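You operate a simulated robot arm through the tools that you are given. There is no shell and no other tool. Be economical: measure what you need, move in short steps, check, and stop when the job is done.

You run a simulated robot arm. Do the job below in one go: nothing can be reset, and whatever is moved stays where it is left.

TASK
Descale the hose adaptor in the dosing ball.
Fine: hose tap lever off first; unscrew the adaptor, drop it in, pour descaler to the blue ring; bottle back, cap on tight. Set down upright: descaler bottle.

It is judged by the outcome, as a careful person would: the job done as asked, and still so three seconds after it is handed in. It fails if anything else is knocked over, pushed out of place, dropped, spilled or broken. Lids that push on must go on centred and level and be pressed home; caps that screw on are set level and turned clockwise until they are tight.

THE ROBOT
A 7-joint arm with a two-finger parallel gripper, fixed in place. Base frame: the origin is at the foot of the arm, x ahead of it, y to its left, z up; the work surface is at about z = 0.9. Lengths are in m, angles in rad, forces in N, time in s.
With the tool pointing down near the work surface it reaches from about 0.42 to 0.9 m from the base axis. Its first joint turns from -2.007 to 2.007 rad. Payload 3.91 kg.
The tool frame sits at the grasp point between the pads (the TCP): z along the fingers, y along the line on which they close. The tips reach 0.03 m beyond it. The gripper opens to 0.11 m. The fingers are 0.02 m wide and 0.01 m thick; the gripper's body (0.048 by 0.112 m) begins 0.055 m behind the TCP.
Orientation is that of the tool frame in the base frame, as [roll, pitch, yaw] about the fixed x, y, z axes, in that order (R = Rz(yaw) Ry(pitch) Rx(roll)). With the fingers straight down and closing along the base's y, the tool's x points along the base's -x, its y along +y and its z along -z.

THE INTERFACE
- The arm moves only by the tool move_arm. Its argument "increments" is a list of rows, each a list of 7 numbers: the shift along the base's x, y, z in units of 400 mm (1.0 is 400 mm), then the turn, a rotation vector about the base's x, y, z in units of 60 degrees (1.0 is 60 degrees), then the finger opening in m, from 0 to 0.11. In form: [[tx, ty, tz, wx, wy, wz, grip], ...]. A call has 1 to 8 rows; each row is the pose to reach, as a shift and turn from the pose commanded when the call began. A call with a number of a shift or a turn outside -1 to 1 is refused whole. Rows are played at 5 a second. More than 0.05 m and 0.15 rad between two rows, or a gripper value outside its range, and nothing of the call is played. A pose out of reach is approached as far as the arm can. The call stops where the force on the tool passes 40 N (or 10 N more than at its start, if that is more) or the arm is blocked; 0.2 s more then pass. The fingers move at their own pace (about 0.153 m/s each) and stop on an object; they squeeze with about 36 N. The grip force told is the motor's: it shows also when the fingers shut on nothing. Time passes only in rows, and 0.2 s behind the last, so rows that repeat a pose let the fingers close. The reply holds the time, the measured pose of the TCP, the force on the tool along the base axes, the opening and the grip force, in the units named above and with some noise, with the torque about the TCP (base axes, N m) and any sound that the robot's microphone picked up.
- Cameras (640 x 400 px; columns grow to the right, rows downward): "scene" is fixed at [0.2216, 0.4956, 1.5827]; the picture's right is [-0.89, -0.46, 0.00], its down [-0.12, 0.24, -0.96] and it looks along [0.44, -0.86, -0.27] (base axes); focal length 320 px, centre (320, 200). "wrist" rides on the gripper at [0.072, 0.017, -0.103] in the tool frame; the picture's right is [-0.23, 0.97, 0.00], its down [-0.76, -0.18, -0.62] and it looks along [-0.61, -0.14, 0.78] (tool axes); focal length 222 px, centre (320, 200). There is no depth. A picture from a camera that has moved, and an enlarged one, comes with that camera's place and axes in the base frame and with its lens.
- grab_frame(camera): a new picture of that camera. It takes no simulated time.
- raise_lower(by): slides the trunk up (or, below 0, down) by that many m; the arm rides with it, the base frame stays. It gives what a move gives, with no picture.
- close_up(camera, box): a new picture of the part [left, top, right, bottom] of that camera's present view, enlarged. It takes no simulated time.
- hand_in(): hands the job in; it is judged then, once.

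Work in short steps. Places have to be worked out from the pictures, the camera data and where the tool is seen: move nearer, look again, correct. Check each grasp and each placing, and mend what went wrong. You have 120 turns and 64 pictures in all, those below and enlarged ones among them. Open the gripper and draw the arm clear of the work before you hand the job in, unless the task says otherwise; then end with one line.

The tools are called after "Emit:" by a JSON object that holds its "fn" and its "kwargs". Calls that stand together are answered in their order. move_arm: Moves the arm, as the interface text tells. Its arguments: {"type":"object","properties":{"increments":{"type":"array","items":{"type":"array","items":{"type":"number"}}}},"required":["increments"]} The other tools are called the same way: raise_lower (by) slides the trunk up or down; grab_frame (camera) takes a picture; close_up (camera, box) takes an enlarged picture of a part of a camera's view; hand_in () hands the job in.

At the start:

```text
time_s: 0.0
tool_pos: [0.5432, -0.3849, 1.5911]
ee_rot: [3.14, -0.001, 3.14]
force: [-0.5, -0.2, -0.5]
moment: [0.0, 0.01, -0.01]
finger_gap: 0.11
gripper_force: 0.2
trunk travel left (down, up): [-0.9, 0.09]
```

scene: 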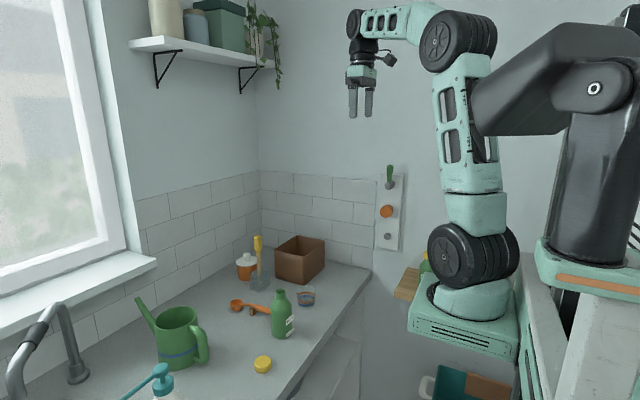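
wrist: 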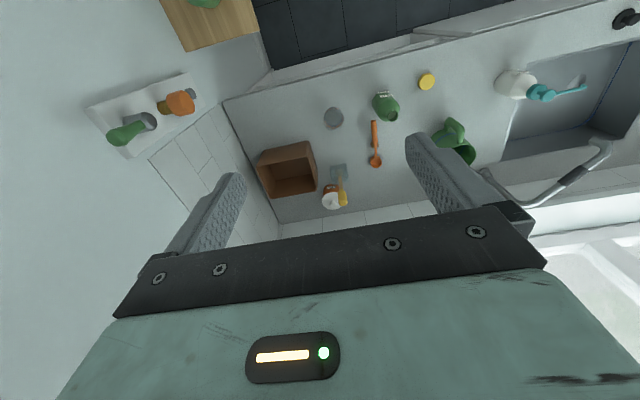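

I'll look closer at the tap panel and the counter first.

Emit:
{"fn": "close_up", "kwargs": {"camera": "scene", "box": [220, 220, 340, 380]}}

Emit:
{"fn": "close_up", "kwargs": {"camera": "scene", "box": [350, 150, 440, 300]}}

Emit:
{"fn": "close_up", "kwargs": {"camera": "wrist", "box": [80, 60, 240, 160]}}

Emit:
{"fn": "close_up", "kwargs": {"camera": "wrist", "box": [250, 60, 490, 210]}}

```text
2.50 times, centred on (280, 300) of scene
camera zoom: at [0.2216, 0.4956, 1.5827], right [-0.89, -0.46, 0.0], down [-0.12, 0.24, -0.96], along [0.44, -0.86, -0.27], focal length 799 px, centre (420, -50)
```

zoom: 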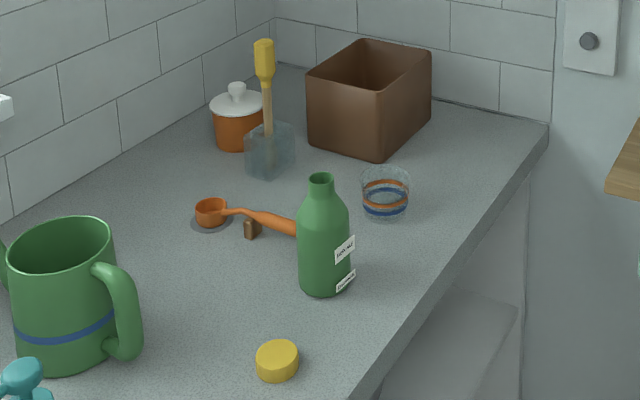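

```text
2.67 times, centred on (395, 225) of scene
camera zoom: at [0.2216, 0.4956, 1.5827], right [-0.89, -0.46, 0.0], down [-0.12, 0.24, -0.96], along [0.44, -0.86, -0.27], focal length 852 px, centre (120, 133)
```

zoom: 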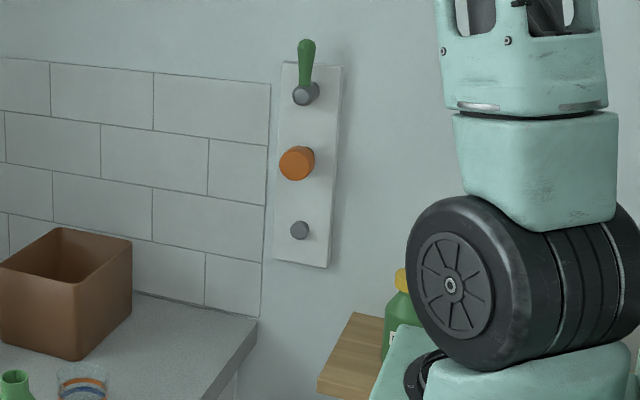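

```text
4.00 times, centred on (160, 110) of wrist
camera zoom: at [0.4721, -0.3671, 1.6938], right [0.23, 0.97, 0.0], down [0.76, -0.18, 0.62], along [0.61, -0.14, -0.78], focal length 888 px, centre (960, 560)
```

zoom: 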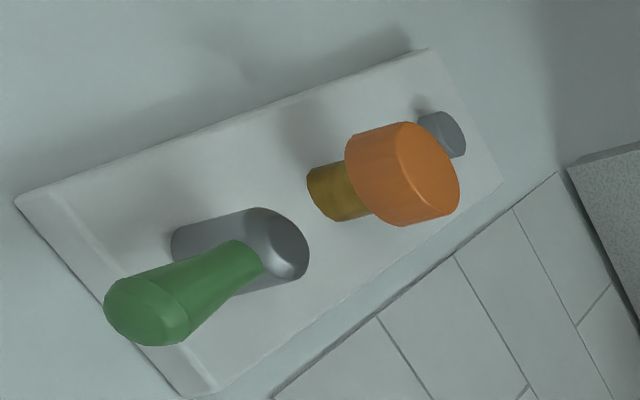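

```text
2.67 times, centred on (370, 135) of wrist
camera zoom: at [0.4721, -0.3671, 1.6938], right [0.23, 0.97, 0.0], down [0.76, -0.18, 0.62], along [0.61, -0.14, -0.78], focal length 592 px, centre (187, 373)
```

zoom: 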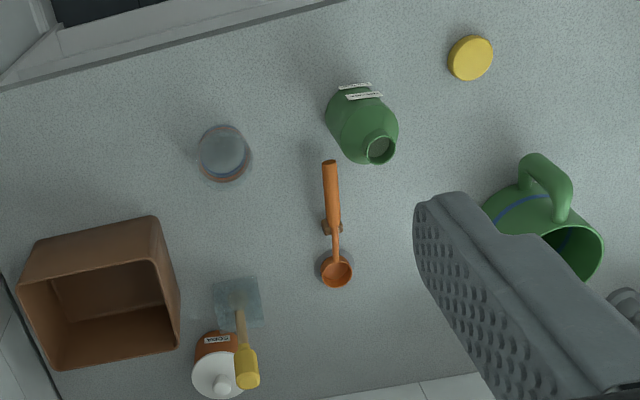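

Adaptor seems at about (0.53,-0.665,1.21) and lever hub at (0.52,-0.665,1.31). I zoom tighter to read the labels and rings.

Emit:
{"fn": "close_up", "kwargs": {"camera": "scene", "box": [260, 280, 324, 320]}}

Emit:
{"fn": "close_up", "kwargs": {"camera": "scene", "box": [264, 300, 312, 345]}}

Emit:
{"fn": "close_up", "kwargs": {"camera": "scene", "box": [390, 235, 454, 275]}}

```text
10.00 times, centred on (292, 300) of scene
camera zoom: at [0.2216, 0.4956, 1.5827], right [-0.89, -0.46, 0.0], down [-0.12, 0.24, -0.96], along [0.44, -0.86, -0.27], focal length 3195 px, centre (600, -800)
```

zoom: 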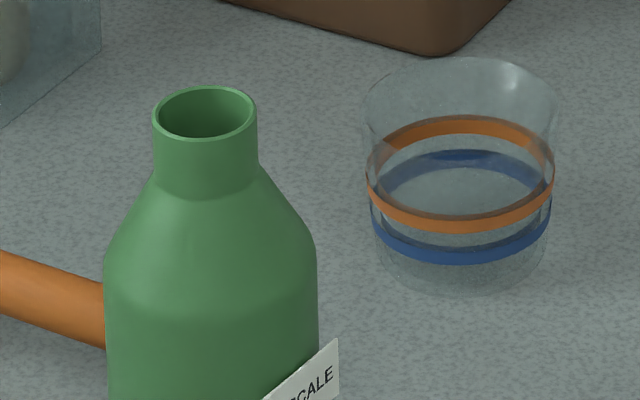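

```text
8.89 times, centred on (288, 322) of scene
camera zoom: at [0.2216, 0.4956, 1.5827], right [-0.89, -0.46, 0.0], down [-0.12, 0.24, -0.96], along [0.44, -0.86, -0.27], focal length 2840 px, centre (604, -889)
```

zoom: 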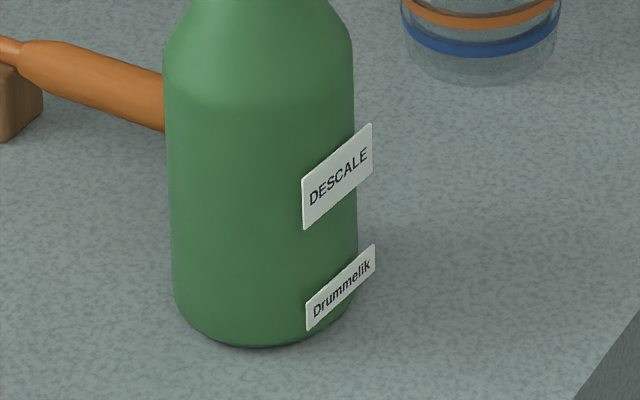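

```text
10.00 times, centred on (422, 255) of scene
camera zoom: at [0.2216, 0.4956, 1.5827], right [-0.89, -0.46, 0.0], down [-0.12, 0.24, -0.96], along [0.44, -0.86, -0.27], focal length 3195 px, centre (-700, -350)
```

zoom: 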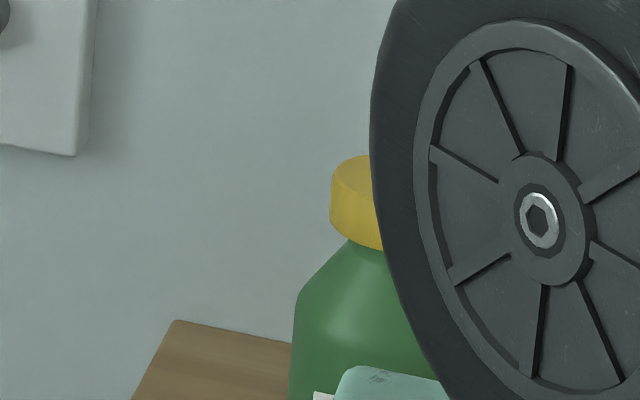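

The counter bottle reads DESCALE and stands open, with the yellow cap beside it. The blue ring is the lower one. I turn the tool to point at the wall (-y) while lowering toward the tap.

Emit:
{"fn": "move_arm", "kwargs": {"increments": [[0, 0, -0.05, -0.1364, 0, 0, 0.11], [0, 0, -0.1, -0.2727, 0, 0, 0.11], [0, 0, -0.15, -0.409, 0, 0, 0.11], [0, 0, -0.2, -0.5455, 0, 0, 0.11], [0, 0, -0.25, -0.682, 0, 0, 0.11], [0, 0, -0.3, -0.818, 0, 0, 0.11]]}}

```text
time_s: 1.4
tool_pos: [0.5432, -0.3858, 1.47]
ee_rot: [-2.283, 0.004, 3.141]
force: [0.6, -0.1, -0.7]
moment: [-0.01, 0.01, 0.02]
finger_gap: 0.11
gripper_force: 0.0
trunk travel left (down, up): [-0.9, 0.09]
```

On track; finishing the turn and lowering further.

Emit:
{"fn": "move_arm", "kwargs": {"increments": [[0, 0, -0.05, -0.1364, 0, 0, 0.11], [0, 0, -0.1, -0.2727, 0, 0, 0.11], [0, 0, -0.15, -0.409, 0, 0, 0.11], [0, 0, -0.2, -0.5455, 0, 0, 0.11], [0, 0, -0.25, -0.682, 0, 0, 0.11]]}}

Emit:
{"fn": "grab_frame", "kwargs": {"camera": "wrist"}}

Emit:
{"fn": "grab_frame", "kwargs": {"camera": "scene"}}

```text
time_s: 2.6
tool_pos: [0.5449, -0.3842, 1.37]
ee_rot: [-1.569, 0.003, -3.141]
force: [-0.5, -0.4, -0.7]
moment: [-0.02, -0.02, 0.05]
finger_gap: 0.1101
gripper_force: 0.0
trunk travel left (down, up): [-0.9, 0.09]
```

```text
54 pictures are left
camera wrist: at [0.4721, -0.2799, 1.3526], right [0.23, 0.0, -0.97], down [0.76, 0.62, 0.18], along [0.61, -0.78, 0.14], focal length 222 px, centre (320, 200)
```

wrist: 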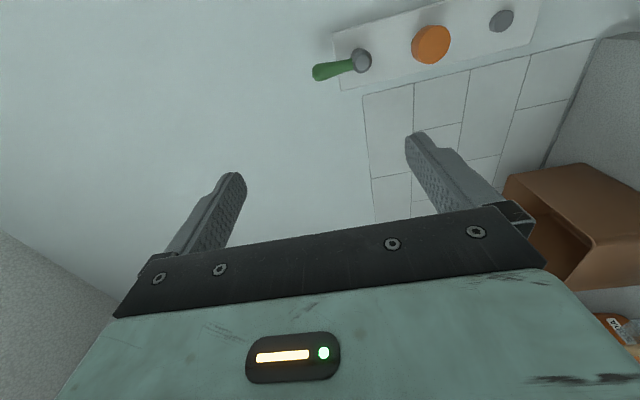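

```text
53 pictures are left
```

scene: 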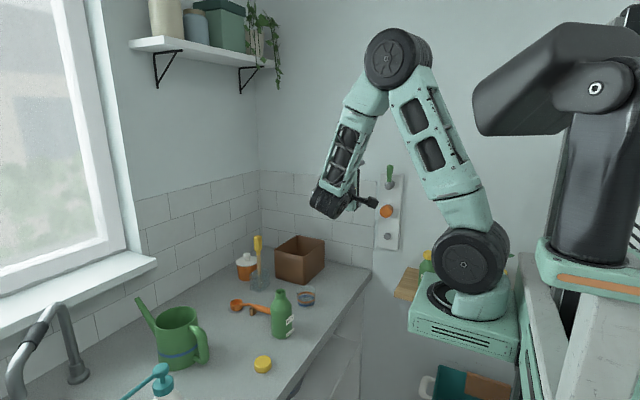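

The tap is in view now; I zoom for on/off marks on the panel.

Emit:
{"fn": "close_up", "kwargs": {"camera": "wrist", "box": [300, 0, 540, 110]}}

```text
2.67 times, centred on (420, 55) of wrist
camera zoom: at [0.4721, -0.2799, 1.3526], right [0.23, 0.0, -0.97], down [0.76, 0.62, 0.18], along [0.61, -0.78, 0.14], focal length 592 px, centre (53, 587)
```

zoom: 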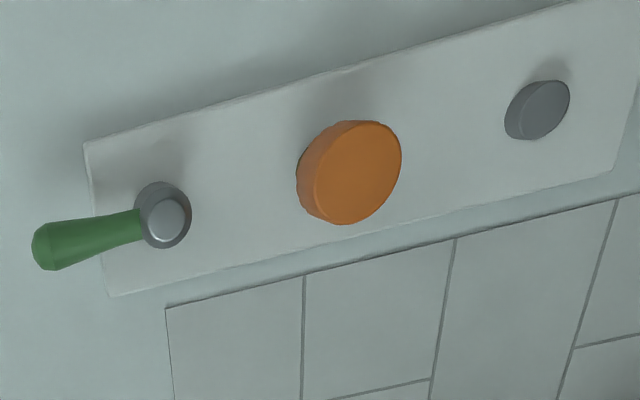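

No marks. Off should be a quarter turn from the in-line position, so I try clockwise first (top toward -x) and feel for the stop. I close the fingers and come alongside the lever at its +x side.

Emit:
{"fn": "move_arm", "kwargs": {"increments": [[0.05, -0.1, -0.012, 0, 0, 0, 0], [0.1, -0.2, -0.025, 0, 0, 0, 0], [0.1, -0.3, -0.025, 0, 0, 0, 0], [0.1, -0.4, -0.025, 0, 0, 0, 0], [0.1, -0.5, -0.025, 0, 0, 0, 0], [0.1, -0.58, -0.025, 0, 0, 0, 0], [0.1, -0.64, -0.025, 0, 0, 0, 0]]}}

Emit:
{"fn": "grab_frame", "kwargs": {"camera": "wrist"}}

Emit:
{"fn": "close_up", "kwargs": {"camera": "scene", "box": [340, 140, 440, 260]}}

```text
time_s: 4.2
tool_pos: [0.5835, -0.6424, 1.3601]
ee_rot: [-1.572, 0.0, -3.14]
force: [-0.1, -0.3, 0.3]
moment: [0.0, 0.0, 0.0]
finger_gap: 0.0001
gripper_force: 36.1
trunk travel left (down, up): [-0.9, 0.09]
```

```text
51 pictures are left
camera wrist: at [0.5116, -0.5383, 1.3425], right [0.23, 0.0, -0.97], down [0.76, 0.62, 0.18], along [0.61, -0.78, 0.14], focal length 222 px, centre (320, 200)
```

wrist: 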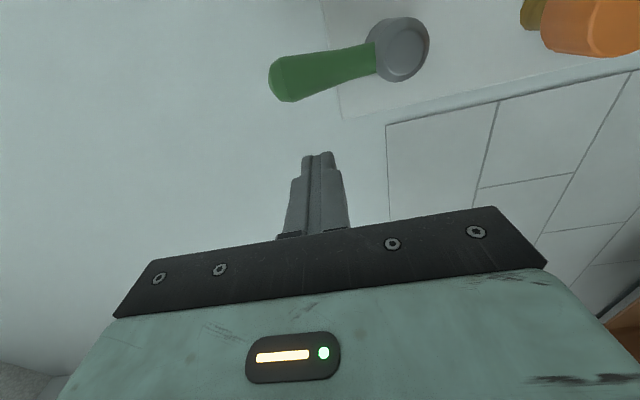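

```text
3.33 times, centred on (390, 200) of scene
camera zoom: at [0.2216, 0.4956, 1.5827], right [-0.89, -0.46, 0.0], down [-0.12, 0.24, -0.96], along [0.44, -0.86, -0.27], focal length 1065 px, centre (87, 200)
```

zoom: 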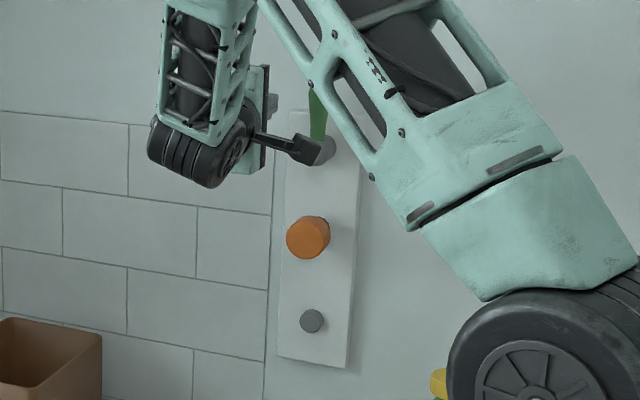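

Fingertips sit just to the +x side of the lever. I go in 2 cm and sweep it clockwise along an arc about the hub at (0.531, 1.305).

Emit:
{"fn": "move_arm", "kwargs": {"increments": [[0, -0.05, -0.026, 0, 0, 0, 0], [-0.086, -0.05, -0.026, 0, 0, 0, 0], [-0.117, -0.05, -0.018, 0, 0, 0, 0], [-0.1485, -0.05, -0.019, 0, 0, 0, 0], [-0.179, -0.05, -0.0275, 0, 0, 0, 0], [-0.206, -0.05, -0.0435, 0, 0, 0, 0]]}}

Emit:
{"fn": "grab_frame", "kwargs": {"camera": "wrist"}}

```text
time_s: 5.6
tool_pos: [0.5011, -0.6597, 1.344]
ee_rot: [-1.572, 0.0, 3.139]
force: [0.7, 0.0, -0.7]
moment: [-0.01, 0.03, -0.02]
finger_gap: 0.0
gripper_force: 36.5
trunk travel left (down, up): [-0.9, 0.09]
```

```text
49 pictures are left
camera wrist: at [0.4285, -0.5565, 1.3261], right [0.23, 0.0, -0.97], down [0.76, 0.62, 0.18], along [0.61, -0.78, 0.14], focal length 222 px, centre (320, 200)
```

wrist: 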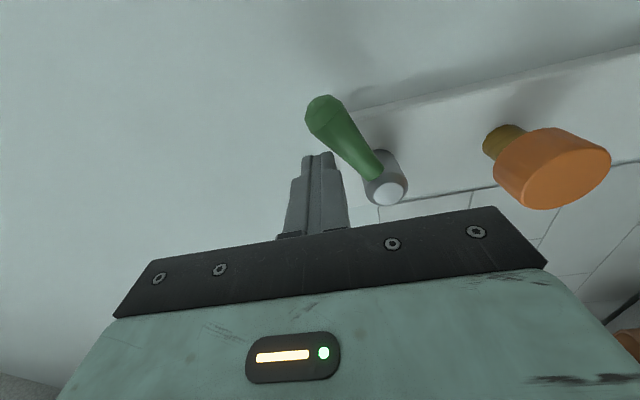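

The lever turned about 65° clockwise with little resistance. I continue to the stop.

Emit:
{"fn": "move_arm", "kwargs": {"increments": [[-0.022, 0, -0.023, 0, 0, 0, 0], [-0.036, 0, -0.055, 0, 0, 0, 0], [-0.036, 0, -0.075, 0, 0, 0, 0], [-0.036, 0, -0.09, 0, 0, 0, 0]]}}

Emit:
{"fn": "grab_frame", "kwargs": {"camera": "wrist"}}

```text
time_s: 6.7
tool_pos: [0.4868, -0.6605, 1.3166]
ee_rot: [-1.547, 0.007, 3.14]
force: [-5.6, 17.9, 10.8]
moment: [-0.22, 0.09, -0.19]
finger_gap: 0.0
gripper_force: 35.7
trunk travel left (down, up): [-0.9, 0.09]
stopped in row 4: the force on the tool passed its limit at 42 N (the readings are from after the stop); the commanded pose is now the measured one
```

```text
48 pictures are left
camera wrist: at [0.4141, -0.5564, 1.2964], right [0.23, -0.02, -0.97], down [0.76, 0.63, 0.17], along [0.6, -0.78, 0.16], focal length 222 px, centre (320, 200)
```

wrist: 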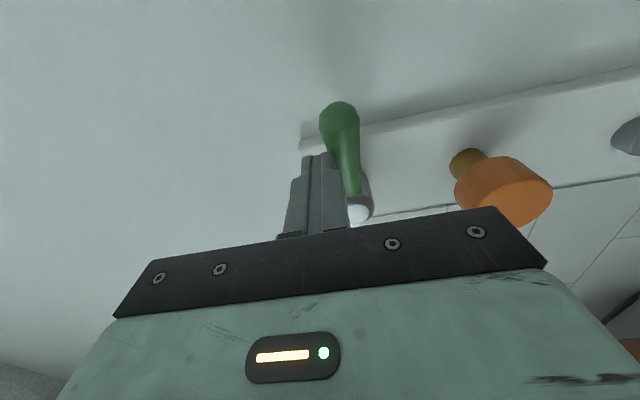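

The lever hit its stop at horizontal, so it is off. I back away from the wall and line up in front of the adaptor.

Emit:
{"fn": "move_arm", "kwargs": {"increments": [[0, 0, 0.03, 0, 0, 0, 0], [0, 0.1, 0.03, 0, 0, 0, 0], [0, 0.2, 0.03, 0, 0, 0, 0.05], [0.05, 0.27, -0.08, 0, 0, 0, 0.08], [0.1, 0.27, -0.18, -0.01, 0, 0, 0.08], [0.115, 0.27, -0.28, -0.02, 0, 0, 0.08]]}}

Emit:
{"fn": "grab_frame", "kwargs": {"camera": "wrist"}}

Emit:
{"fn": "close_up", "kwargs": {"camera": "scene", "box": [340, 140, 440, 260]}}

```text
refused: row 4 steps farther than a row can; nothing moved
```

```text
47 pictures are left
camera wrist: at [0.4141, -0.5564, 1.2964], right [0.23, -0.02, -0.97], down [0.76, 0.63, 0.17], along [0.6, -0.78, 0.16], focal length 222 px, centre (320, 200)
```

wrist: 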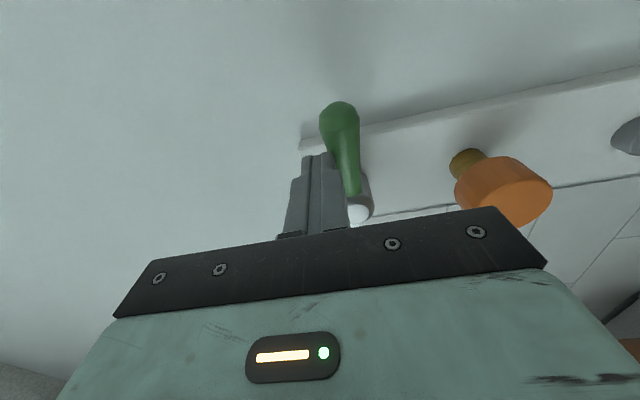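

```text
3.33 times, centred on (390, 200) of scene
camera zoom: at [0.2216, 0.4956, 1.5827], right [-0.89, -0.46, 0.0], down [-0.12, 0.24, -0.96], along [0.44, -0.86, -0.27], focal length 1065 px, centre (87, 200)
```

zoom: 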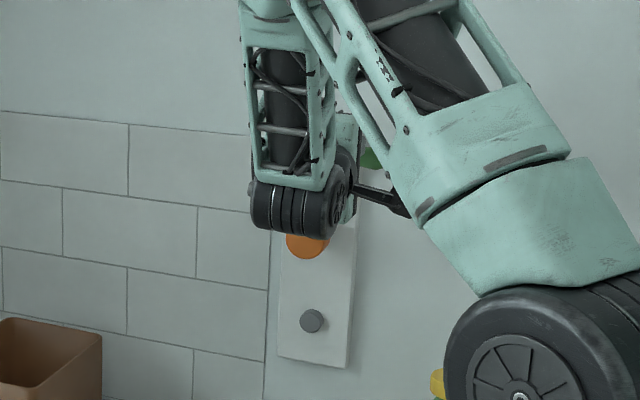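

A row was too long, so I use smaller steps and fewer pictures.

Emit:
{"fn": "move_arm", "kwargs": {"increments": [[0, 0, 0.03, 0, 0, 0, 0], [0, 0.1, 0.03, 0, 0, 0, 0], [0, 0.2, 0.03, 0, 0, 0, 0.05], [0.04, 0.27, -0.04, -0.01, 0, 0, 0.08], [0.08, 0.27, -0.13, -0.02, 0, 0, 0.08], [0.11, 0.27, -0.22, -0.025, 0, 0, 0.08], [0.115, 0.27, -0.28, -0.025, 0, 0, 0.08]]}}

Emit:
{"fn": "grab_frame", "kwargs": {"camera": "wrist"}}

```text
time_s: 8.3
tool_pos: [0.5319, -0.555, 1.2002]
ee_rot: [-1.528, 0.005, 3.141]
force: [-0.3, 0.1, -0.1]
moment: [0.06, 0.03, 0.05]
finger_gap: 0.0802
gripper_force: 0.0
trunk travel left (down, up): [-0.9, 0.09]
```

```text
45 pictures are left
camera wrist: at [0.4607, -0.4515, 1.1786], right [0.23, -0.04, -0.97], down [0.76, 0.63, 0.16], along [0.61, -0.78, 0.18], focal length 222 px, centre (320, 200)
```

wrist: 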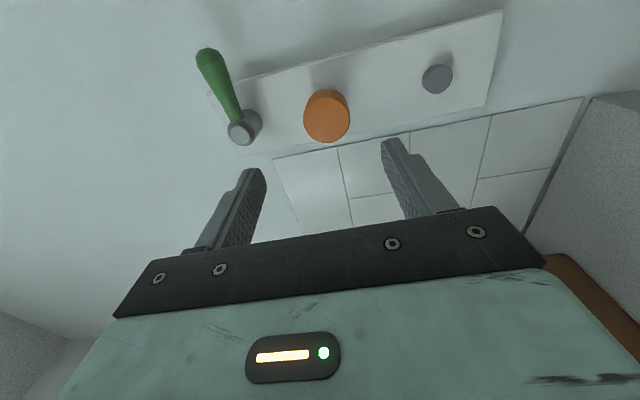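

Adaptor centre reads about (0.533, -0.665 face, 1.201). I level the tilt and advance to straddle it.

Emit:
{"fn": "move_arm", "kwargs": {"increments": [[0.003, -0.08, 0.002, 0.04, 0, 0, 0.08], [0.003, -0.16, 0.002, 0.04, 0, 0, 0.08], [0.003, -0.22, 0.002, 0.04, 0, 0, 0.08], [0.003, -0.25, 0.002, 0.04, 0, 0, 0.08]]}}

Emit:
{"fn": "grab_frame", "kwargs": {"camera": "wrist"}}

```text
time_s: 9.3
tool_pos: [0.5342, -0.6541, 1.2021]
ee_rot: [-1.569, 0.006, -3.141]
force: [-0.4, -0.9, -0.3]
moment: [-0.03, -0.01, 0.01]
finger_gap: 0.0798
gripper_force: 0.0
trunk travel left (down, up): [-0.9, 0.09]
```

```text
44 pictures are left
camera wrist: at [0.4627, -0.5495, 1.1844], right [0.23, 0.0, -0.97], down [0.76, 0.62, 0.18], along [0.61, -0.78, 0.15], focal length 222 px, centre (320, 200)
```

wrist: 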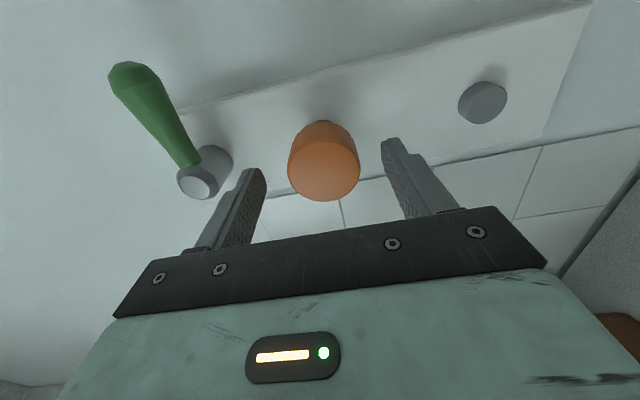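

Well centred. Closing on the adaptor.

Emit:
{"fn": "move_arm", "kwargs": {"increments": [[0, 0, 0, 0, 0, 0, 0.05], [0, 0, 0, 0, 0, 0, 0.03], [0, 0, 0, 0, 0, 0, 0.03]]}}

```text
time_s: 10.1
tool_pos: [0.5342, -0.6537, 1.1994]
ee_rot: [-1.573, 0.007, 3.14]
force: [-1.3, 0.7, -13.3]
moment: [0.42, -0.01, 0.0]
finger_gap: 0.0441
gripper_force: 36.1
trunk travel left (down, up): [-0.9, 0.09]
```

Gripped at 44 mm with a 13 N downward side load, so I shift down 3 mm to centre, then turn 60° counter-clockwise (rotation +y).

Emit:
{"fn": "move_arm", "kwargs": {"increments": [[0, 0, -0.008, 0, 0, 0, 0.03], [0, 0, -0.008, 0, 0.14, 0, 0.03], [0, 0, -0.008, 0, 0.28, 0, 0.03], [0, 0, -0.008, 0, 0.42, 0, 0.03], [0, 0, -0.008, 0, 0.56, 0, 0.03], [0, 0, -0.008, 0, 0.7, 0, 0.03], [0, 0, -0.008, 0, 0.84, 0, 0.03], [0, 0, -0.008, 0, 0.98, 0, 0.03]]}}

```text
time_s: 11.9
tool_pos: [0.5348, -0.6541, 1.201]
ee_rot: [-1.563, -1.022, 3.136]
force: [4.5, 11.6, 6.6]
moment: [-0.14, -0.01, 0.15]
finger_gap: 0.0441
gripper_force: 36.2
trunk travel left (down, up): [-0.9, 0.09]
```

It turns, with a 12 N outward push, so the thread is backing out. I follow a little in +y and continue turning.

Emit:
{"fn": "move_arm", "kwargs": {"increments": [[0, 0.006, 0, 0, 0.14, 0, 0.03], [0, 0.008, 0, 0, 0.28, 0, 0.03], [0, 0.01, 0, 0, 0.42, 0, 0.03], [0, 0.012, 0, 0, 0.56, 0, 0.03], [0, 0.014, 0, 0, 0.7, 0, 0.03]]}}

Emit:
{"fn": "grab_frame", "kwargs": {"camera": "wrist"}}

```text
time_s: 13.1
tool_pos: [0.5346, -0.6504, 1.199]
ee_rot: [1.563, -1.386, 0.01]
force: [13.7, -27.5, 7.3]
moment: [-0.21, 0.04, 0.22]
finger_gap: 0.0442
gripper_force: 36.2
trunk travel left (down, up): [-0.9, 0.09]
```

```text
43 pictures are left
camera wrist: at [0.5318, -0.5452, 1.2735], right [-1.0, 0.0, -0.04], down [0.03, 0.62, -0.78], along [0.03, -0.78, -0.62], focal length 222 px, centre (320, 200)
```

wrist: 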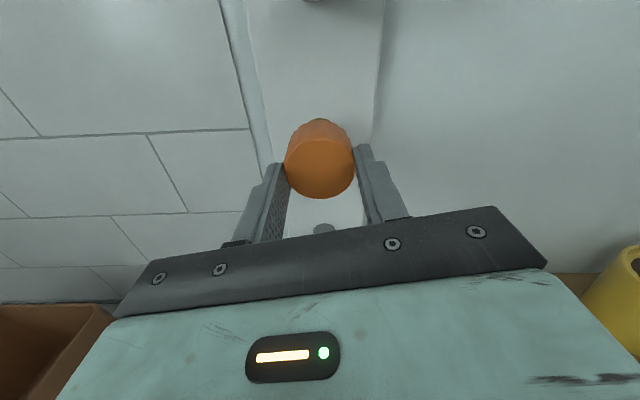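

Turned ~100° in all, and the -27 N says I pulled out a bit more than the thread moved. I release and wind back for another stroke.

Emit:
{"fn": "move_arm", "kwargs": {"increments": [[0, 0, 0, 0, 0, 0, 0.075], [0, 0, 0, 0, -0.14, 0, 0.075], [0, 0, 0, 0, -0.28, 0, 0.075], [0, 0, 0, 0, -0.42, 0, 0.075], [0, 0, 0, 0, -0.56, 0, 0.075], [0, 0, 0, 0, -0.7, 0, 0.075], [0, 0, 0, 0, -0.84, 0, 0.075], [0, 0, 0, 0, -0.98, 0, 0.075]]}}

Emit:
{"fn": "move_arm", "kwargs": {"increments": [[0, 0, 0, 0, -0.14, 0, 0.075], [0, 0, 0, 0, -0.28, 0, 0.075], [0, 0, 0, 0, -0.42, 0, 0.075], [0, 0, 0, 0, -0.56, 0, 0.075], [0, 0, 0, 0, -0.7, 0, 0.075], [0, 0, 0, 0, -0.84, 0, 0.075], [0, 0, 0, 0, -0.98, 0, 0.075]]}}

Emit:
{"fn": "move_arm", "kwargs": {"increments": [[0, 0, 0, 0, -0.14, 0, 0.075], [0, 0, 0, 0, -0.28, 0, 0.075], [0, 0, 0, 0, -0.42, 0, 0.075], [0, 0, 0, 0, -0.56, 0, 0.075], [0, 0, 0, 0, -0.7, 0, 0.075], [0, 0, 0, 0, -0.84, 0, 0.075], [0, 0, 0, 0, -0.98, 0, 0.075]]}}

```text
time_s: 14.9
tool_pos: [0.5337, -0.649, 1.2006]
ee_rot: [-1.57, -0.724, 3.141]
force: [-0.8, 0.3, -0.7]
moment: [-0.01, -0.01, -0.01]
finger_gap: 0.0748
gripper_force: 0.1
trunk travel left (down, up): [-0.9, 0.09]
```

```text
time_s: 16.5
tool_pos: [0.5352, -0.6486, 1.199]
ee_rot: [-1.569, 0.302, -3.14]
force: [0.2, 0.7, -0.4]
moment: [0.0, 0.02, -0.01]
finger_gap: 0.0748
gripper_force: 0.0
trunk travel left (down, up): [-0.9, 0.09]
```

```text
time_s: 18.1
tool_pos: [0.5332, -0.6497, 1.1993]
ee_rot: [-1.571, 1.329, 3.139]
force: [-0.2, 0.9, -0.5]
moment: [0.0, -0.01, -0.03]
finger_gap: 0.0751
gripper_force: 0.1
trunk travel left (down, up): [-0.9, 0.09]
```

Wound back 176° freely. Regrip and turn again; I follow outward slowly.

Emit:
{"fn": "move_arm", "kwargs": {"increments": [[0, 0, 0, 0, 0, 0, 0.03], [0, 0, 0, 0, 0, 0, 0.03], [0, 0, 0, 0, 0.14, 0, 0.03], [0, 0, 0, 0, 0.28, 0, 0.03], [0, 0.001, 0, 0, 0.42, 0, 0.03], [0, 0.002, 0, 0, 0.56, 0, 0.03], [0, 0.003, 0, 0, 0.7, 0, 0.03], [0, 0.004, 0, 0, 0.84, 0, 0.03]]}}

Emit:
{"fn": "close_up", "kwargs": {"camera": "wrist", "box": [220, 80, 420, 220]}}

```text
time_s: 19.9
tool_pos: [0.5343, -0.6478, 1.1999]
ee_rot: [-1.57, 0.443, -3.141]
force: [7.4, -11.3, 0.7]
moment: [0.02, -0.02, 0.28]
finger_gap: 0.0443
gripper_force: 36.3
trunk travel left (down, up): [-0.9, 0.09]
```

```text
2.86 times, centred on (320, 150) of wrist
camera zoom: at [0.4771, -0.544, 1.1529], right [0.62, 0.0, -0.78], down [0.61, 0.62, 0.49], along [0.49, -0.78, 0.39], focal length 635 px, centre (320, 343)
```

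zoom: 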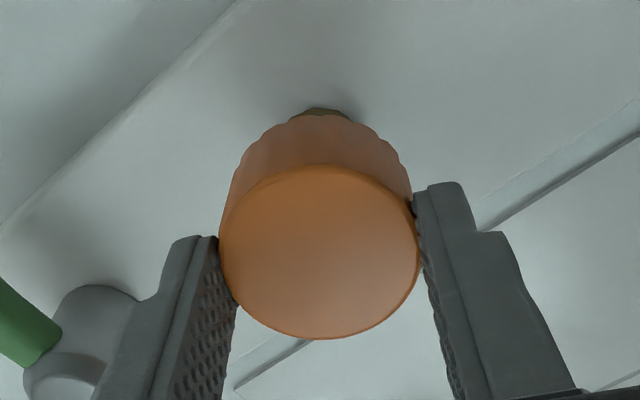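

Force is modest and the grip holds. I continue the stroke without pulling.

Emit:
{"fn": "move_arm", "kwargs": {"increments": [[0, 0, 0, 0, 0.14, 0, 0.03], [0, 0, 0, 0, 0.28, 0, 0.03], [0, 0, 0, 0, 0.42, 0, 0.03], [0, 0, 0, 0, 0.56, 0, 0.03], [0, 0, 0, 0, 0.7, 0, 0.03], [0, 0, 0, 0, 0.84, 0, 0.03], [0, 0, 0, 0, 0.98, 0, 0.03]]}}

Emit:
{"fn": "move_arm", "kwargs": {"increments": [[0, 0, 0, 0, 0.14, 0, 0.03], [0, 0, 0, 0, 0.28, 0, 0.03], [0, 0, 0, 0, 0.42, 0, 0.03], [0, 0, 0, 0, 0.56, 0, 0.03], [0, 0, 0, 0, 0.7, 0, 0.03], [0, 0, 0, 0, 0.84, 0, 0.03], [0, 0, 0, 0, 0.98, 0, 0.03]]}}

```text
time_s: 21.5
tool_pos: [0.534, -0.6473, 1.2002]
ee_rot: [-1.566, -0.582, 3.138]
force: [6.3, -7.8, 10.4]
moment: [-0.29, 0.03, 0.2]
finger_gap: 0.0442
gripper_force: 35.7
trunk travel left (down, up): [-0.9, 0.09]
```

```text
time_s: 23.1
tool_pos: [0.535, -0.6467, 1.2007]
ee_rot: [1.53, -1.533, 0.043]
force: [9.5, 0.0, 12.6]
moment: [-0.5, -0.02, 0.27]
finger_gap: 0.044
gripper_force: 35.9
trunk travel left (down, up): [-0.9, 0.09]
```

The outward load went to zero, so the thread is advancing. I try continuing this stroke further.

Emit:
{"fn": "move_arm", "kwargs": {"increments": [[0, 0, 0, 0, 0.14, 0, 0.03], [0, 0.002, 0, 0, 0.28, 0, 0.03], [0, 0.002, 0, 0, 0.42, 0, 0.03], [0, 0.003, 0, 0, 0.56, 0, 0.03], [0, 0.003, 0, 0, 0.7, 0, 0.03], [0, 0.004, 0, 0, 0.84, 0, 0.03], [0, 0.004, 0, 0, 0.98, 0, 0.03]]}}

```text
time_s: 24.7
tool_pos: [0.5341, -0.6457, 1.1997]
ee_rot: [1.574, -0.506, -0.002]
force: [1.2, -0.3, 1.9]
moment: [-0.05, -0.03, 0.05]
finger_gap: 0.0442
gripper_force: 36.1
trunk travel left (down, up): [-0.9, 0.09]
```

Forces fell to almost nothing, so the adaptor may be free. I pull back slowly to test.

Emit:
{"fn": "move_arm", "kwargs": {"increments": [[0, 0.005, 0, 0, 0.14, 0, 0.03], [0, 0.01, 0, 0, 0.28, 0, 0.03], [0, 0.02, 0, 0, 0.28, 0, 0.03], [0, 0.04, 0, 0, 0.28, 0, 0.03]]}}

Emit:
{"fn": "grab_frame", "kwargs": {"camera": "wrist"}}

```text
time_s: 25.7
tool_pos: [0.5326, -0.6288, 1.1989]
ee_rot: [1.573, -0.215, 0.0]
force: [-0.4, -0.9, -0.5]
moment: [-0.04, -0.01, -0.03]
finger_gap: 0.0442
gripper_force: 36.1
trunk travel left (down, up): [-0.9, 0.09]
```

```text
41 pictures are left
camera wrist: at [0.6012, -0.5254, 1.2308], right [-0.43, 0.0, 0.9], down [-0.71, 0.62, -0.33], along [-0.56, -0.78, -0.27], focal length 222 px, centre (320, 200)
```

wrist: 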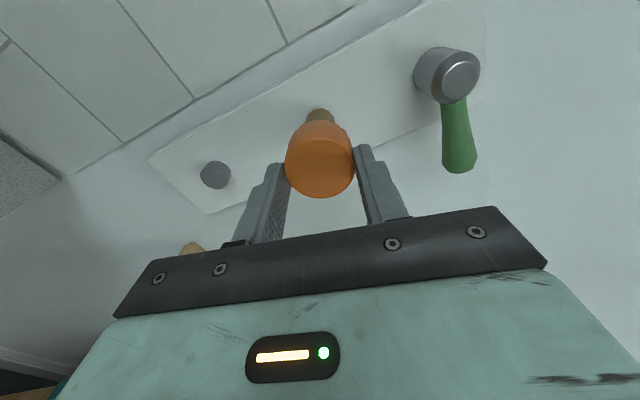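

The adaptor is off in the gripper, and the brass spout shows behind it. I retreat and unwind the wrist.

Emit:
{"fn": "move_arm", "kwargs": {"increments": [[0, 0.07, 0.01, 0, -0.133, 0, 0.03], [0, 0.16, 0.02, 0, -0.266, 0, 0.03], [0, 0.25, 0.03, 0, -0.399, 0, 0.03], [0, 0.34, 0.04, 0, -0.532, 0, 0.03], [0, 0.43, 0.05, 0, -0.665, 0, 0.03], [0, 0.5, 0.06, 0, -0.798, 0, 0.03], [0, 0.55, 0.07, 0, -0.931, 0, 0.03]]}}

Emit:
{"fn": "move_arm", "kwargs": {"increments": [[0.02, 0, 0, 0, -0.133, 0, 0.03], [0.05, 0, 0, 0, -0.266, 0, 0.03], [0.08, 0, 0, 0, -0.399, 0, 0.03], [0.1, 0, 0, 0, -0.532, 0, 0.03], [0.12, 0, 0, 0, -0.665, 0, 0.03], [0.14, 0, 0, 0, -0.798, 0, 0.03], [0.16, 0, 0, 0, -0.931, 0, 0.03]]}}

Emit:
{"fn": "move_arm", "kwargs": {"increments": [[0.02, 0, 0, 0, -0.133, 0, 0.03], [0.05, 0, 0, 0, -0.266, 0, 0.03], [0.08, 0, 0, 0, -0.399, 0, 0.03], [0.1, 0, 0, 0, -0.532, 0, 0.03], [0.12, 0, 0, 0, -0.665, 0, 0.03], [0.14, 0, 0, 0, -0.798, 0, 0.03], [0.16, 0, 0, 0, -0.931, 0, 0.03]]}}

Emit:
{"fn": "grab_frame", "kwargs": {"camera": "scene"}}

```text
time_s: 27.3
tool_pos: [0.5345, -0.4099, 1.2279]
ee_rot: [1.573, -1.193, 0.001]
force: [0.1, -0.3, 0.1]
moment: [0.01, 0.0, -0.03]
finger_gap: 0.0442
gripper_force: 36.7
trunk travel left (down, up): [-0.9, 0.09]
```

```text
time_s: 28.9
tool_pos: [0.5984, -0.41, 1.2275]
ee_rot: [-1.567, -0.973, 3.141]
force: [0.4, -0.3, -0.3]
moment: [0.03, -0.02, -0.02]
finger_gap: 0.0442
gripper_force: 35.9
trunk travel left (down, up): [-0.9, 0.09]
```

```text
time_s: 30.5
tool_pos: [0.6608, -0.4107, 1.2287]
ee_rot: [-1.571, 0.0, 3.141]
force: [-0.2, -0.1, 0.2]
moment: [0.02, 0.02, 0.0]
finger_gap: 0.0439
gripper_force: 35.5
trunk travel left (down, up): [-0.9, 0.09]
```

```text
40 pictures are left
```

scene: 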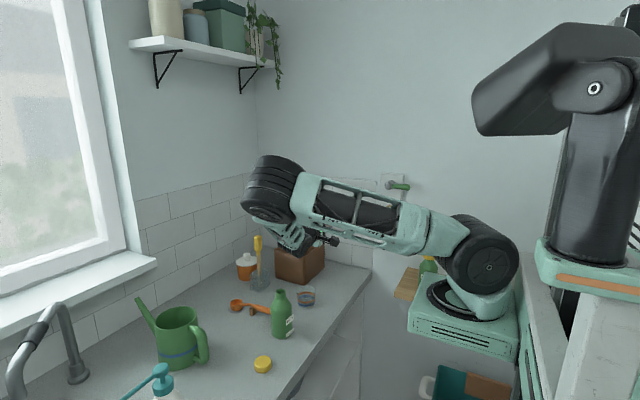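

Now I tip the tool back to pointing down while moving over the glass at (0.73,-0.387).

Emit:
{"fn": "move_arm", "kwargs": {"increments": [[0.02, 0, 0, 0.1364, 0, 0, 0.03], [0.04, 0, 0, 0.2727, 0, 0, 0.03], [0.06, 0.01, 0, 0.409, 0, 0, 0.03], [0.08, 0.02, 0, 0.5455, 0, 0, 0.03], [0.1, 0.03, 0, 0.682, 0, 0, 0.03], [0.12, 0.04, 0, 0.818, 0, 0, 0.03]]}}

Emit:
{"fn": "move_arm", "kwargs": {"increments": [[0.01, 0, 0, 0.1364, 0, 0, 0.03], [0.02, 0.01, -0.05, 0.2727, 0, 0, 0.03], [0.03, 0.02, -0.1, 0.409, 0, 0, 0.03], [0.04, 0.02, -0.15, 0.5455, 0, 0, 0.03], [0.045, 0.02, -0.2, 0.682, 0, 0, 0.03]]}}

Emit:
{"fn": "grab_frame", "kwargs": {"camera": "wrist"}}

Emit:
{"fn": "grab_frame", "kwargs": {"camera": "scene"}}

```text
time_s: 31.9
tool_pos: [0.7105, -0.3932, 1.2279]
ee_rot: [-2.429, -0.003, -3.139]
force: [-0.2, 0.5, 0.4]
moment: [-0.02, 0.0, 0.0]
finger_gap: 0.0443
gripper_force: 35.5
trunk travel left (down, up): [-0.9, 0.09]
```

```text
time_s: 33.1
tool_pos: [0.7274, -0.3838, 1.1471]
ee_rot: [3.139, 0.001, -3.139]
force: [0.7, -0.4, -0.2]
moment: [-0.03, -0.02, -0.02]
finger_gap: 0.044
gripper_force: 36.1
trunk travel left (down, up): [-0.9, 0.09]
```

```text
39 pictures are left
camera wrist: at [0.6557, -0.3666, 1.25], right [0.23, 0.97, 0.0], down [0.76, -0.18, 0.62], along [0.61, -0.14, -0.78], focal length 222 px, centre (320, 200)
```

wrist: 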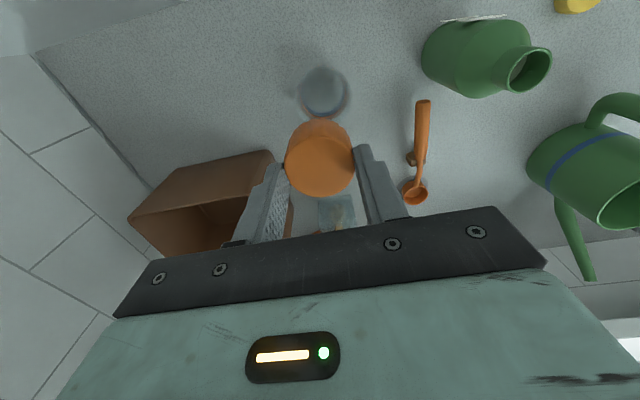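

```text
38 pictures are left
```

scene: 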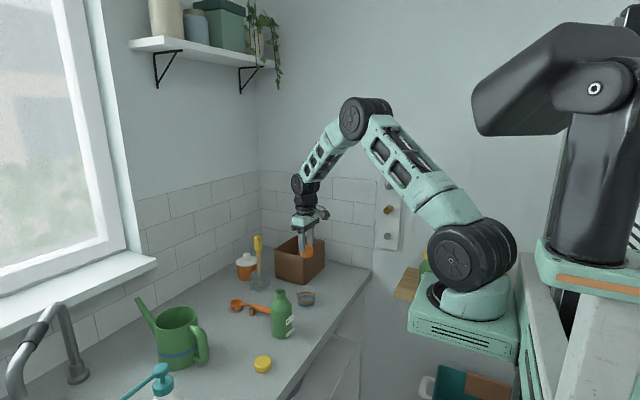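

Tool is down with the adaptor over the glass. I zoom in to place the glass precisely.

Emit:
{"fn": "close_up", "kwargs": {"camera": "wrist", "box": [264, 50, 376, 120]}}

```text
5.71 times, centred on (320, 85) of wrist
camera zoom: at [0.6557, -0.3666, 1.25], right [0.23, 0.97, 0.0], down [0.76, -0.18, 0.62], along [0.61, -0.14, -0.78], focal length 1269 px, centre (320, 857)
```

zoom: 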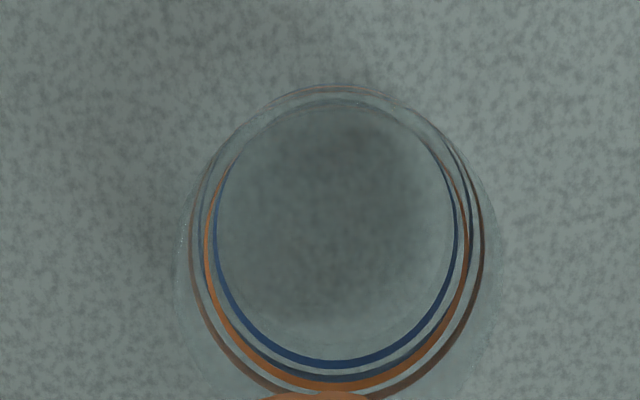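

Glass centre is ~4 mm toward +y and ~2 mm toward -x of the tool axis. I correct and lower to just above the rim.

Emit:
{"fn": "move_arm", "kwargs": {"increments": [[-0.004, 0.01, -0.1, 0, 0, 0, 0.03], [-0.004, 0.01, -0.2, 0, 0, 0, 0.03], [-0.004, 0.01, -0.29, 0, 0, 0, 0.03]]}}

Emit:
{"fn": "close_up", "kwargs": {"camera": "wrist", "box": [240, 80, 400, 180]}}

Emit:
{"fn": "close_up", "kwargs": {"camera": "scene", "box": [264, 260, 344, 310]}}

```text
time_s: 33.9
tool_pos: [0.7272, -0.3828, 1.0317]
ee_rot: [-3.14, 0.0, -3.141]
force: [0.1, 0.2, -0.1]
moment: [-0.04, 0.02, -0.03]
finger_gap: 0.044
gripper_force: 35.7
trunk travel left (down, up): [-0.9, 0.09]
```

```text
4.00 times, centred on (320, 130) of wrist
camera zoom: at [0.6549, -0.3646, 1.1348], right [0.23, 0.97, 0.0], down [0.76, -0.18, 0.62], along [0.61, -0.14, -0.78], focal length 888 px, centre (320, 480)
```

zoom: 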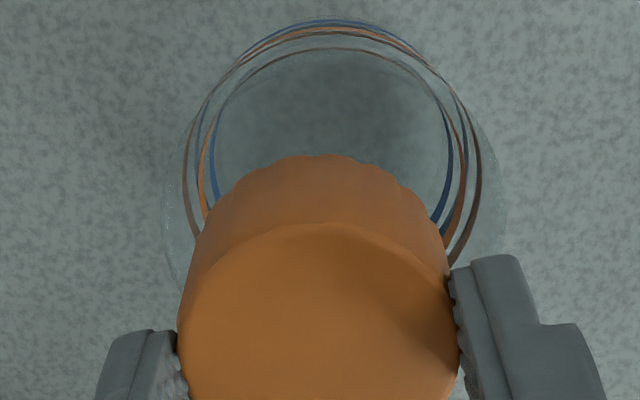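

```text
8.00 times, centred on (304, 285) of scene
camera zoom: at [0.2216, 0.4956, 1.5827], right [-0.89, -0.46, 0.0], down [-0.12, 0.24, -0.96], along [0.44, -0.86, -0.27], focal length 2556 px, centre (448, -480)
```

zoom: 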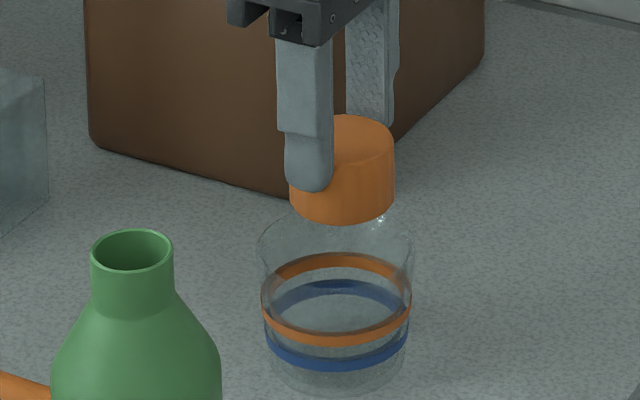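

The adaptor is ~3.5 mm short in +y and ~1.5 mm in +x. I correct and lower until its lower end is inside the rim.

Emit:
{"fn": "move_arm", "kwargs": {"increments": [[0.004, 0.009, 0, 0, 0, 0, 0.03], [0.004, 0.009, -0.05, 0, 0, 0, 0.03], [0.004, 0.009, -0.095, 0, 0, 0, 0.03]]}}

Emit:
{"fn": "close_up", "kwargs": {"camera": "scene", "box": [264, 260, 344, 310]}}

Emit:
{"fn": "close_up", "kwargs": {"camera": "wrist", "box": [240, 80, 400, 180]}}

```text
time_s: 34.7
tool_pos: [0.7282, -0.3794, 0.9925]
ee_rot: [-3.141, 0.001, -3.139]
force: [0.1, -0.9, -0.2]
moment: [0.0, -0.02, -0.01]
finger_gap: 0.0442
gripper_force: 35.3
trunk travel left (down, up): [-0.9, 0.09]
```

```text
8.00 times, centred on (304, 285) of scene
camera zoom: at [0.2216, 0.4956, 1.5827], right [-0.89, -0.46, 0.0], down [-0.12, 0.24, -0.96], along [0.44, -0.86, -0.27], focal length 2556 px, centre (448, -480)
```

zoom: 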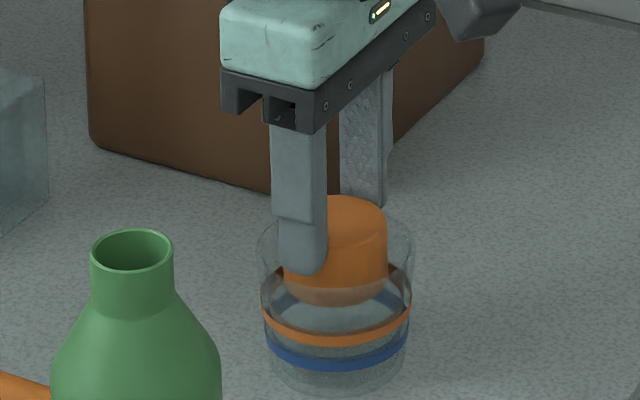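

```text
4.00 times, centred on (320, 130) of wrist
camera zoom: at [0.6565, -0.3608, 1.0957], right [0.23, 0.97, 0.0], down [0.76, -0.18, 0.62], along [0.61, -0.14, -0.78], focal length 888 px, centre (320, 480)
```

zoom: 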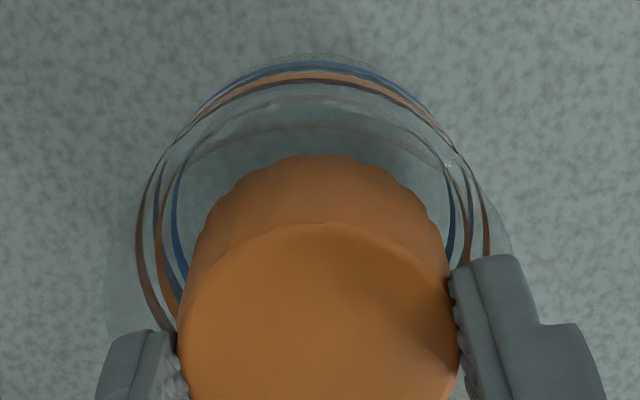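

The adaptor's lower half is inside the glass and centred. I release with a small opening, then raise.

Emit:
{"fn": "move_arm", "kwargs": {"increments": [[0, 0, 0, 0, 0, 0, 0.048], [0, 0, 0, 0, 0, 0, 0.05], [0, 0, 0.02, 0, 0, 0, 0.05], [0, 0, 0.12, 0, 0, 0, 0.05], [0, 0, 0.22, 0, 0, 0, 0.06]]}}

Emit:
{"fn": "close_up", "kwargs": {"camera": "scene", "box": [264, 270, 344, 320]}}

```text
time_s: 35.9
tool_pos: [0.7276, -0.3782, 1.0825]
ee_rot: [-3.14, -0.002, -3.14]
force: [0.5, -0.2, 0.4]
moment: [0.02, 0.03, 0.0]
finger_gap: 0.0598
gripper_force: 0.0
trunk travel left (down, up): [-0.9, 0.09]
```

```text
8.00 times, centred on (304, 295) of scene
camera zoom: at [0.2216, 0.4956, 1.5827], right [-0.89, -0.46, 0.0], down [-0.12, 0.24, -0.96], along [0.44, -0.86, -0.27], focal length 2556 px, centre (448, -560)
```

zoom: 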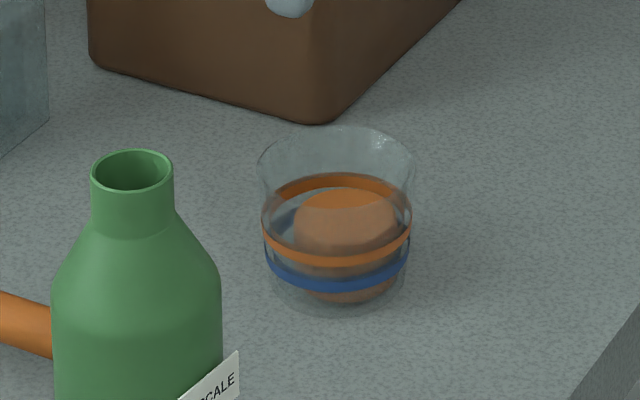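

Adaptor sits upright in the glass. Next I rise clear and turn the tool 180° about z, so the camera will be on top when the tool goes horizontal for the bottle.

Emit:
{"fn": "move_arm", "kwargs": {"increments": [[0, 0, 0.12, 0, 0, 0, 0.08], [-0.04, 0.02, 0.2, 0, 0, 0.14, 0.1], [-0.1, 0.06, 0.26, 0, 0, 0.28, 0.1], [-0.16, 0.1, 0.32, 0, 0, 0.42, 0.1], [-0.22, 0.14, 0.37, 0, 0, 0.56, 0.1], [-0.28, 0.18, 0.42, 0, 0, 0.7, 0.1], [-0.32, 0.2, 0.42, 0, 0, 0.84, 0.1], [-0.32, 0.2, 0.42, 0, 0, 0.98, 0.1]]}}

Emit:
{"fn": "move_arm", "kwargs": {"increments": [[0, 0, 0, 0, 0, 0.14, 0.1], [0, 0, 0, 0, 0, 0.28, 0.1], [0, 0, 0, 0, 0, 0.42, 0.1], [0, 0, 0, 0, 0, 0.56, 0.1], [0, 0, 0, 0, 0, 0.7, 0.1], [0, 0, 0, 0, 0, 0.84, 0.1], [0, 0, 0, 0, 0, 0.98, 0.1]]}}

Emit:
{"fn": "move_arm", "kwargs": {"increments": [[0, 0, 0, 0, 0, 0.14, 0.1], [0, 0, 0, 0, 0, 0.28, 0.1], [0, 0, 0, 0, 0, 0.42, 0.1], [0, 0, 0, 0, 0, 0.56, 0.1], [0, 0, 0, 0, 0, 0.7, 0.1], [0, 0, 0, 0, 0, 0.84, 0.1], [0, 0, 0, 0, 0, 0.98, 0.1], [0, 0, 0, 0, 0, 0.98, 0.1]]}}

```text
time_s: 37.7
tool_pos: [0.5994, -0.2978, 1.2495]
ee_rot: [-3.139, -0.002, -2.11]
force: [0.1, 0.8, 1.0]
moment: [-0.01, 0.02, -0.03]
finger_gap: 0.0999
gripper_force: 0.1
trunk travel left (down, up): [-0.9, 0.09]
```

```text
time_s: 39.3
tool_pos: [0.6008, -0.296, 1.2501]
ee_rot: [-3.14, 0.001, -1.084]
force: [0.3, 0.4, 0.5]
moment: [0.02, 0.02, 0.01]
finger_gap: 0.0998
gripper_force: 0.0
trunk travel left (down, up): [-0.9, 0.09]
```

```text
time_s: 41.1
tool_pos: [0.5998, -0.2973, 1.2501]
ee_rot: [-3.141, 0.001, -0.059]
force: [0.8, -0.6, 0.1]
moment: [-0.02, -0.02, -0.01]
finger_gap: 0.1001
gripper_force: 0.1
trunk travel left (down, up): [-0.9, 0.09]
```

Reached. Now pitch the tool up to horizontal (+x), moving to stand off in front of the bottle.

Emit:
{"fn": "move_arm", "kwargs": {"increments": [[0, 0.03, 0, 0, 0, 0.056, 0.1], [0, 0.06, 0, 0, 0, 0.056, 0.1]]}}

Emit:
{"fn": "move_arm", "kwargs": {"increments": [[-0.03, 0.03, 0, 0, -0.1364, 0, 0.1], [-0.06, 0.06, 0, 0, -0.2727, 0, 0.1], [-0.09, 0.09, 0, 0, -0.409, 0, 0.1], [-0.12, 0.12, 0, 0, -0.5455, 0, 0.1], [-0.14, 0.14, 0, 0, -0.682, 0, 0.1], [-0.15, 0.145, 0, 0, -0.818, 0, 0.1]]}}

Emit:
{"fn": "move_arm", "kwargs": {"increments": [[0, 0, -0.03, 0, -0.1364, 0, 0.1], [0, 0, -0.08, 0, -0.2727, 0, 0.1], [0, 0, -0.15, 0, -0.409, 0, 0.1], [0, 0, -0.22, 0, -0.5455, 0, 0.1], [0, 0, -0.3, 0, -0.682, 0, 0.1]]}}

Emit:
{"fn": "grab_frame", "kwargs": {"camera": "wrist"}}

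Emit:
{"fn": "grab_frame", "kwargs": {"camera": "scene"}}

```text
time_s: 41.7
tool_pos: [0.6007, -0.2756, 1.2503]
ee_rot: [-3.139, 0.0, -0.001]
force: [0.8, -0.4, -1.5]
moment: [0.02, -0.03, 0.01]
finger_gap: 0.0998
gripper_force: 0.1
trunk travel left (down, up): [-0.9, 0.09]
```

```text
time_s: 43.1
tool_pos: [0.6055, -0.2571, 1.2747]
ee_rot: [-3.136, -0.856, -0.005]
force: [0.4, 0.4, 0.0]
moment: [-0.01, -0.02, -0.01]
finger_gap: 0.1
gripper_force: 0.0
out of reach, approached as far as the arm can: row 4, 5, 6
trunk travel left (down, up): [-0.9, 0.09]
```

```text
time_s: 44.3
tool_pos: [0.6432, -0.2656, 1.1767]
ee_rot: [-2.398, -1.564, -0.746]
force: [-0.1, 0.1, 0.1]
moment: [0.01, 0.02, -0.04]
finger_gap: 0.1002
gripper_force: 0.0
out of reach, approached as far as the arm can: row 1, 2, 3, 4, 5
trunk travel left (down, up): [-0.9, 0.09]
```

```text
31 pictures are left
camera wrist: at [0.5408, -0.2828, 1.2484], right [0.0, -0.97, -0.23], down [-0.63, 0.18, -0.76], along [0.78, 0.15, -0.61], focal length 222 px, centre (320, 200)
```

wrist: 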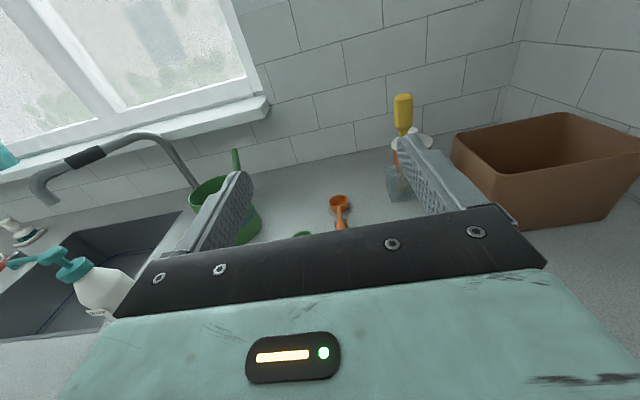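

```text
30 pictures are left
```

scene: 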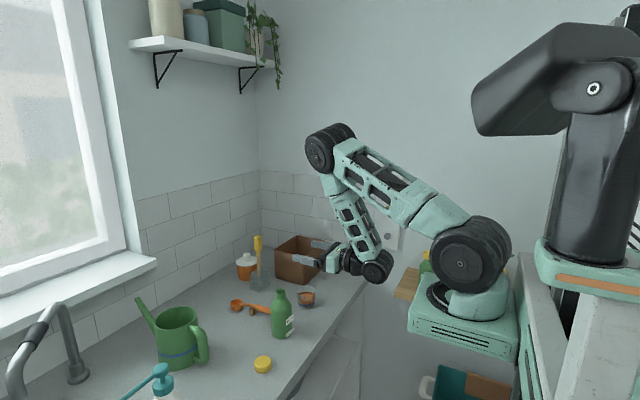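

The tool is horizontal, but the fold limit keeps it at x≈0.64. I move outward a bit to learn which pose is now the commanded one.

Emit:
{"fn": "move_arm", "kwargs": {"increments": [[0.06, 0, 0, 0, 0, 0, 0.1], [0.12, 0, 0, 0, 0, 0, 0.1], [0.18, 0, 0, 0, 0, 0, 0.1]]}}

```text
time_s: 45.1
tool_pos: [0.7145, -0.2657, 1.1755]
ee_rot: [-1.431, -1.568, -1.711]
force: [0.2, 0.0, 0.4]
moment: [-0.01, 0.0, 0.02]
finger_gap: 0.1
gripper_force: 0.0
trunk travel left (down, up): [-0.9, 0.09]
```

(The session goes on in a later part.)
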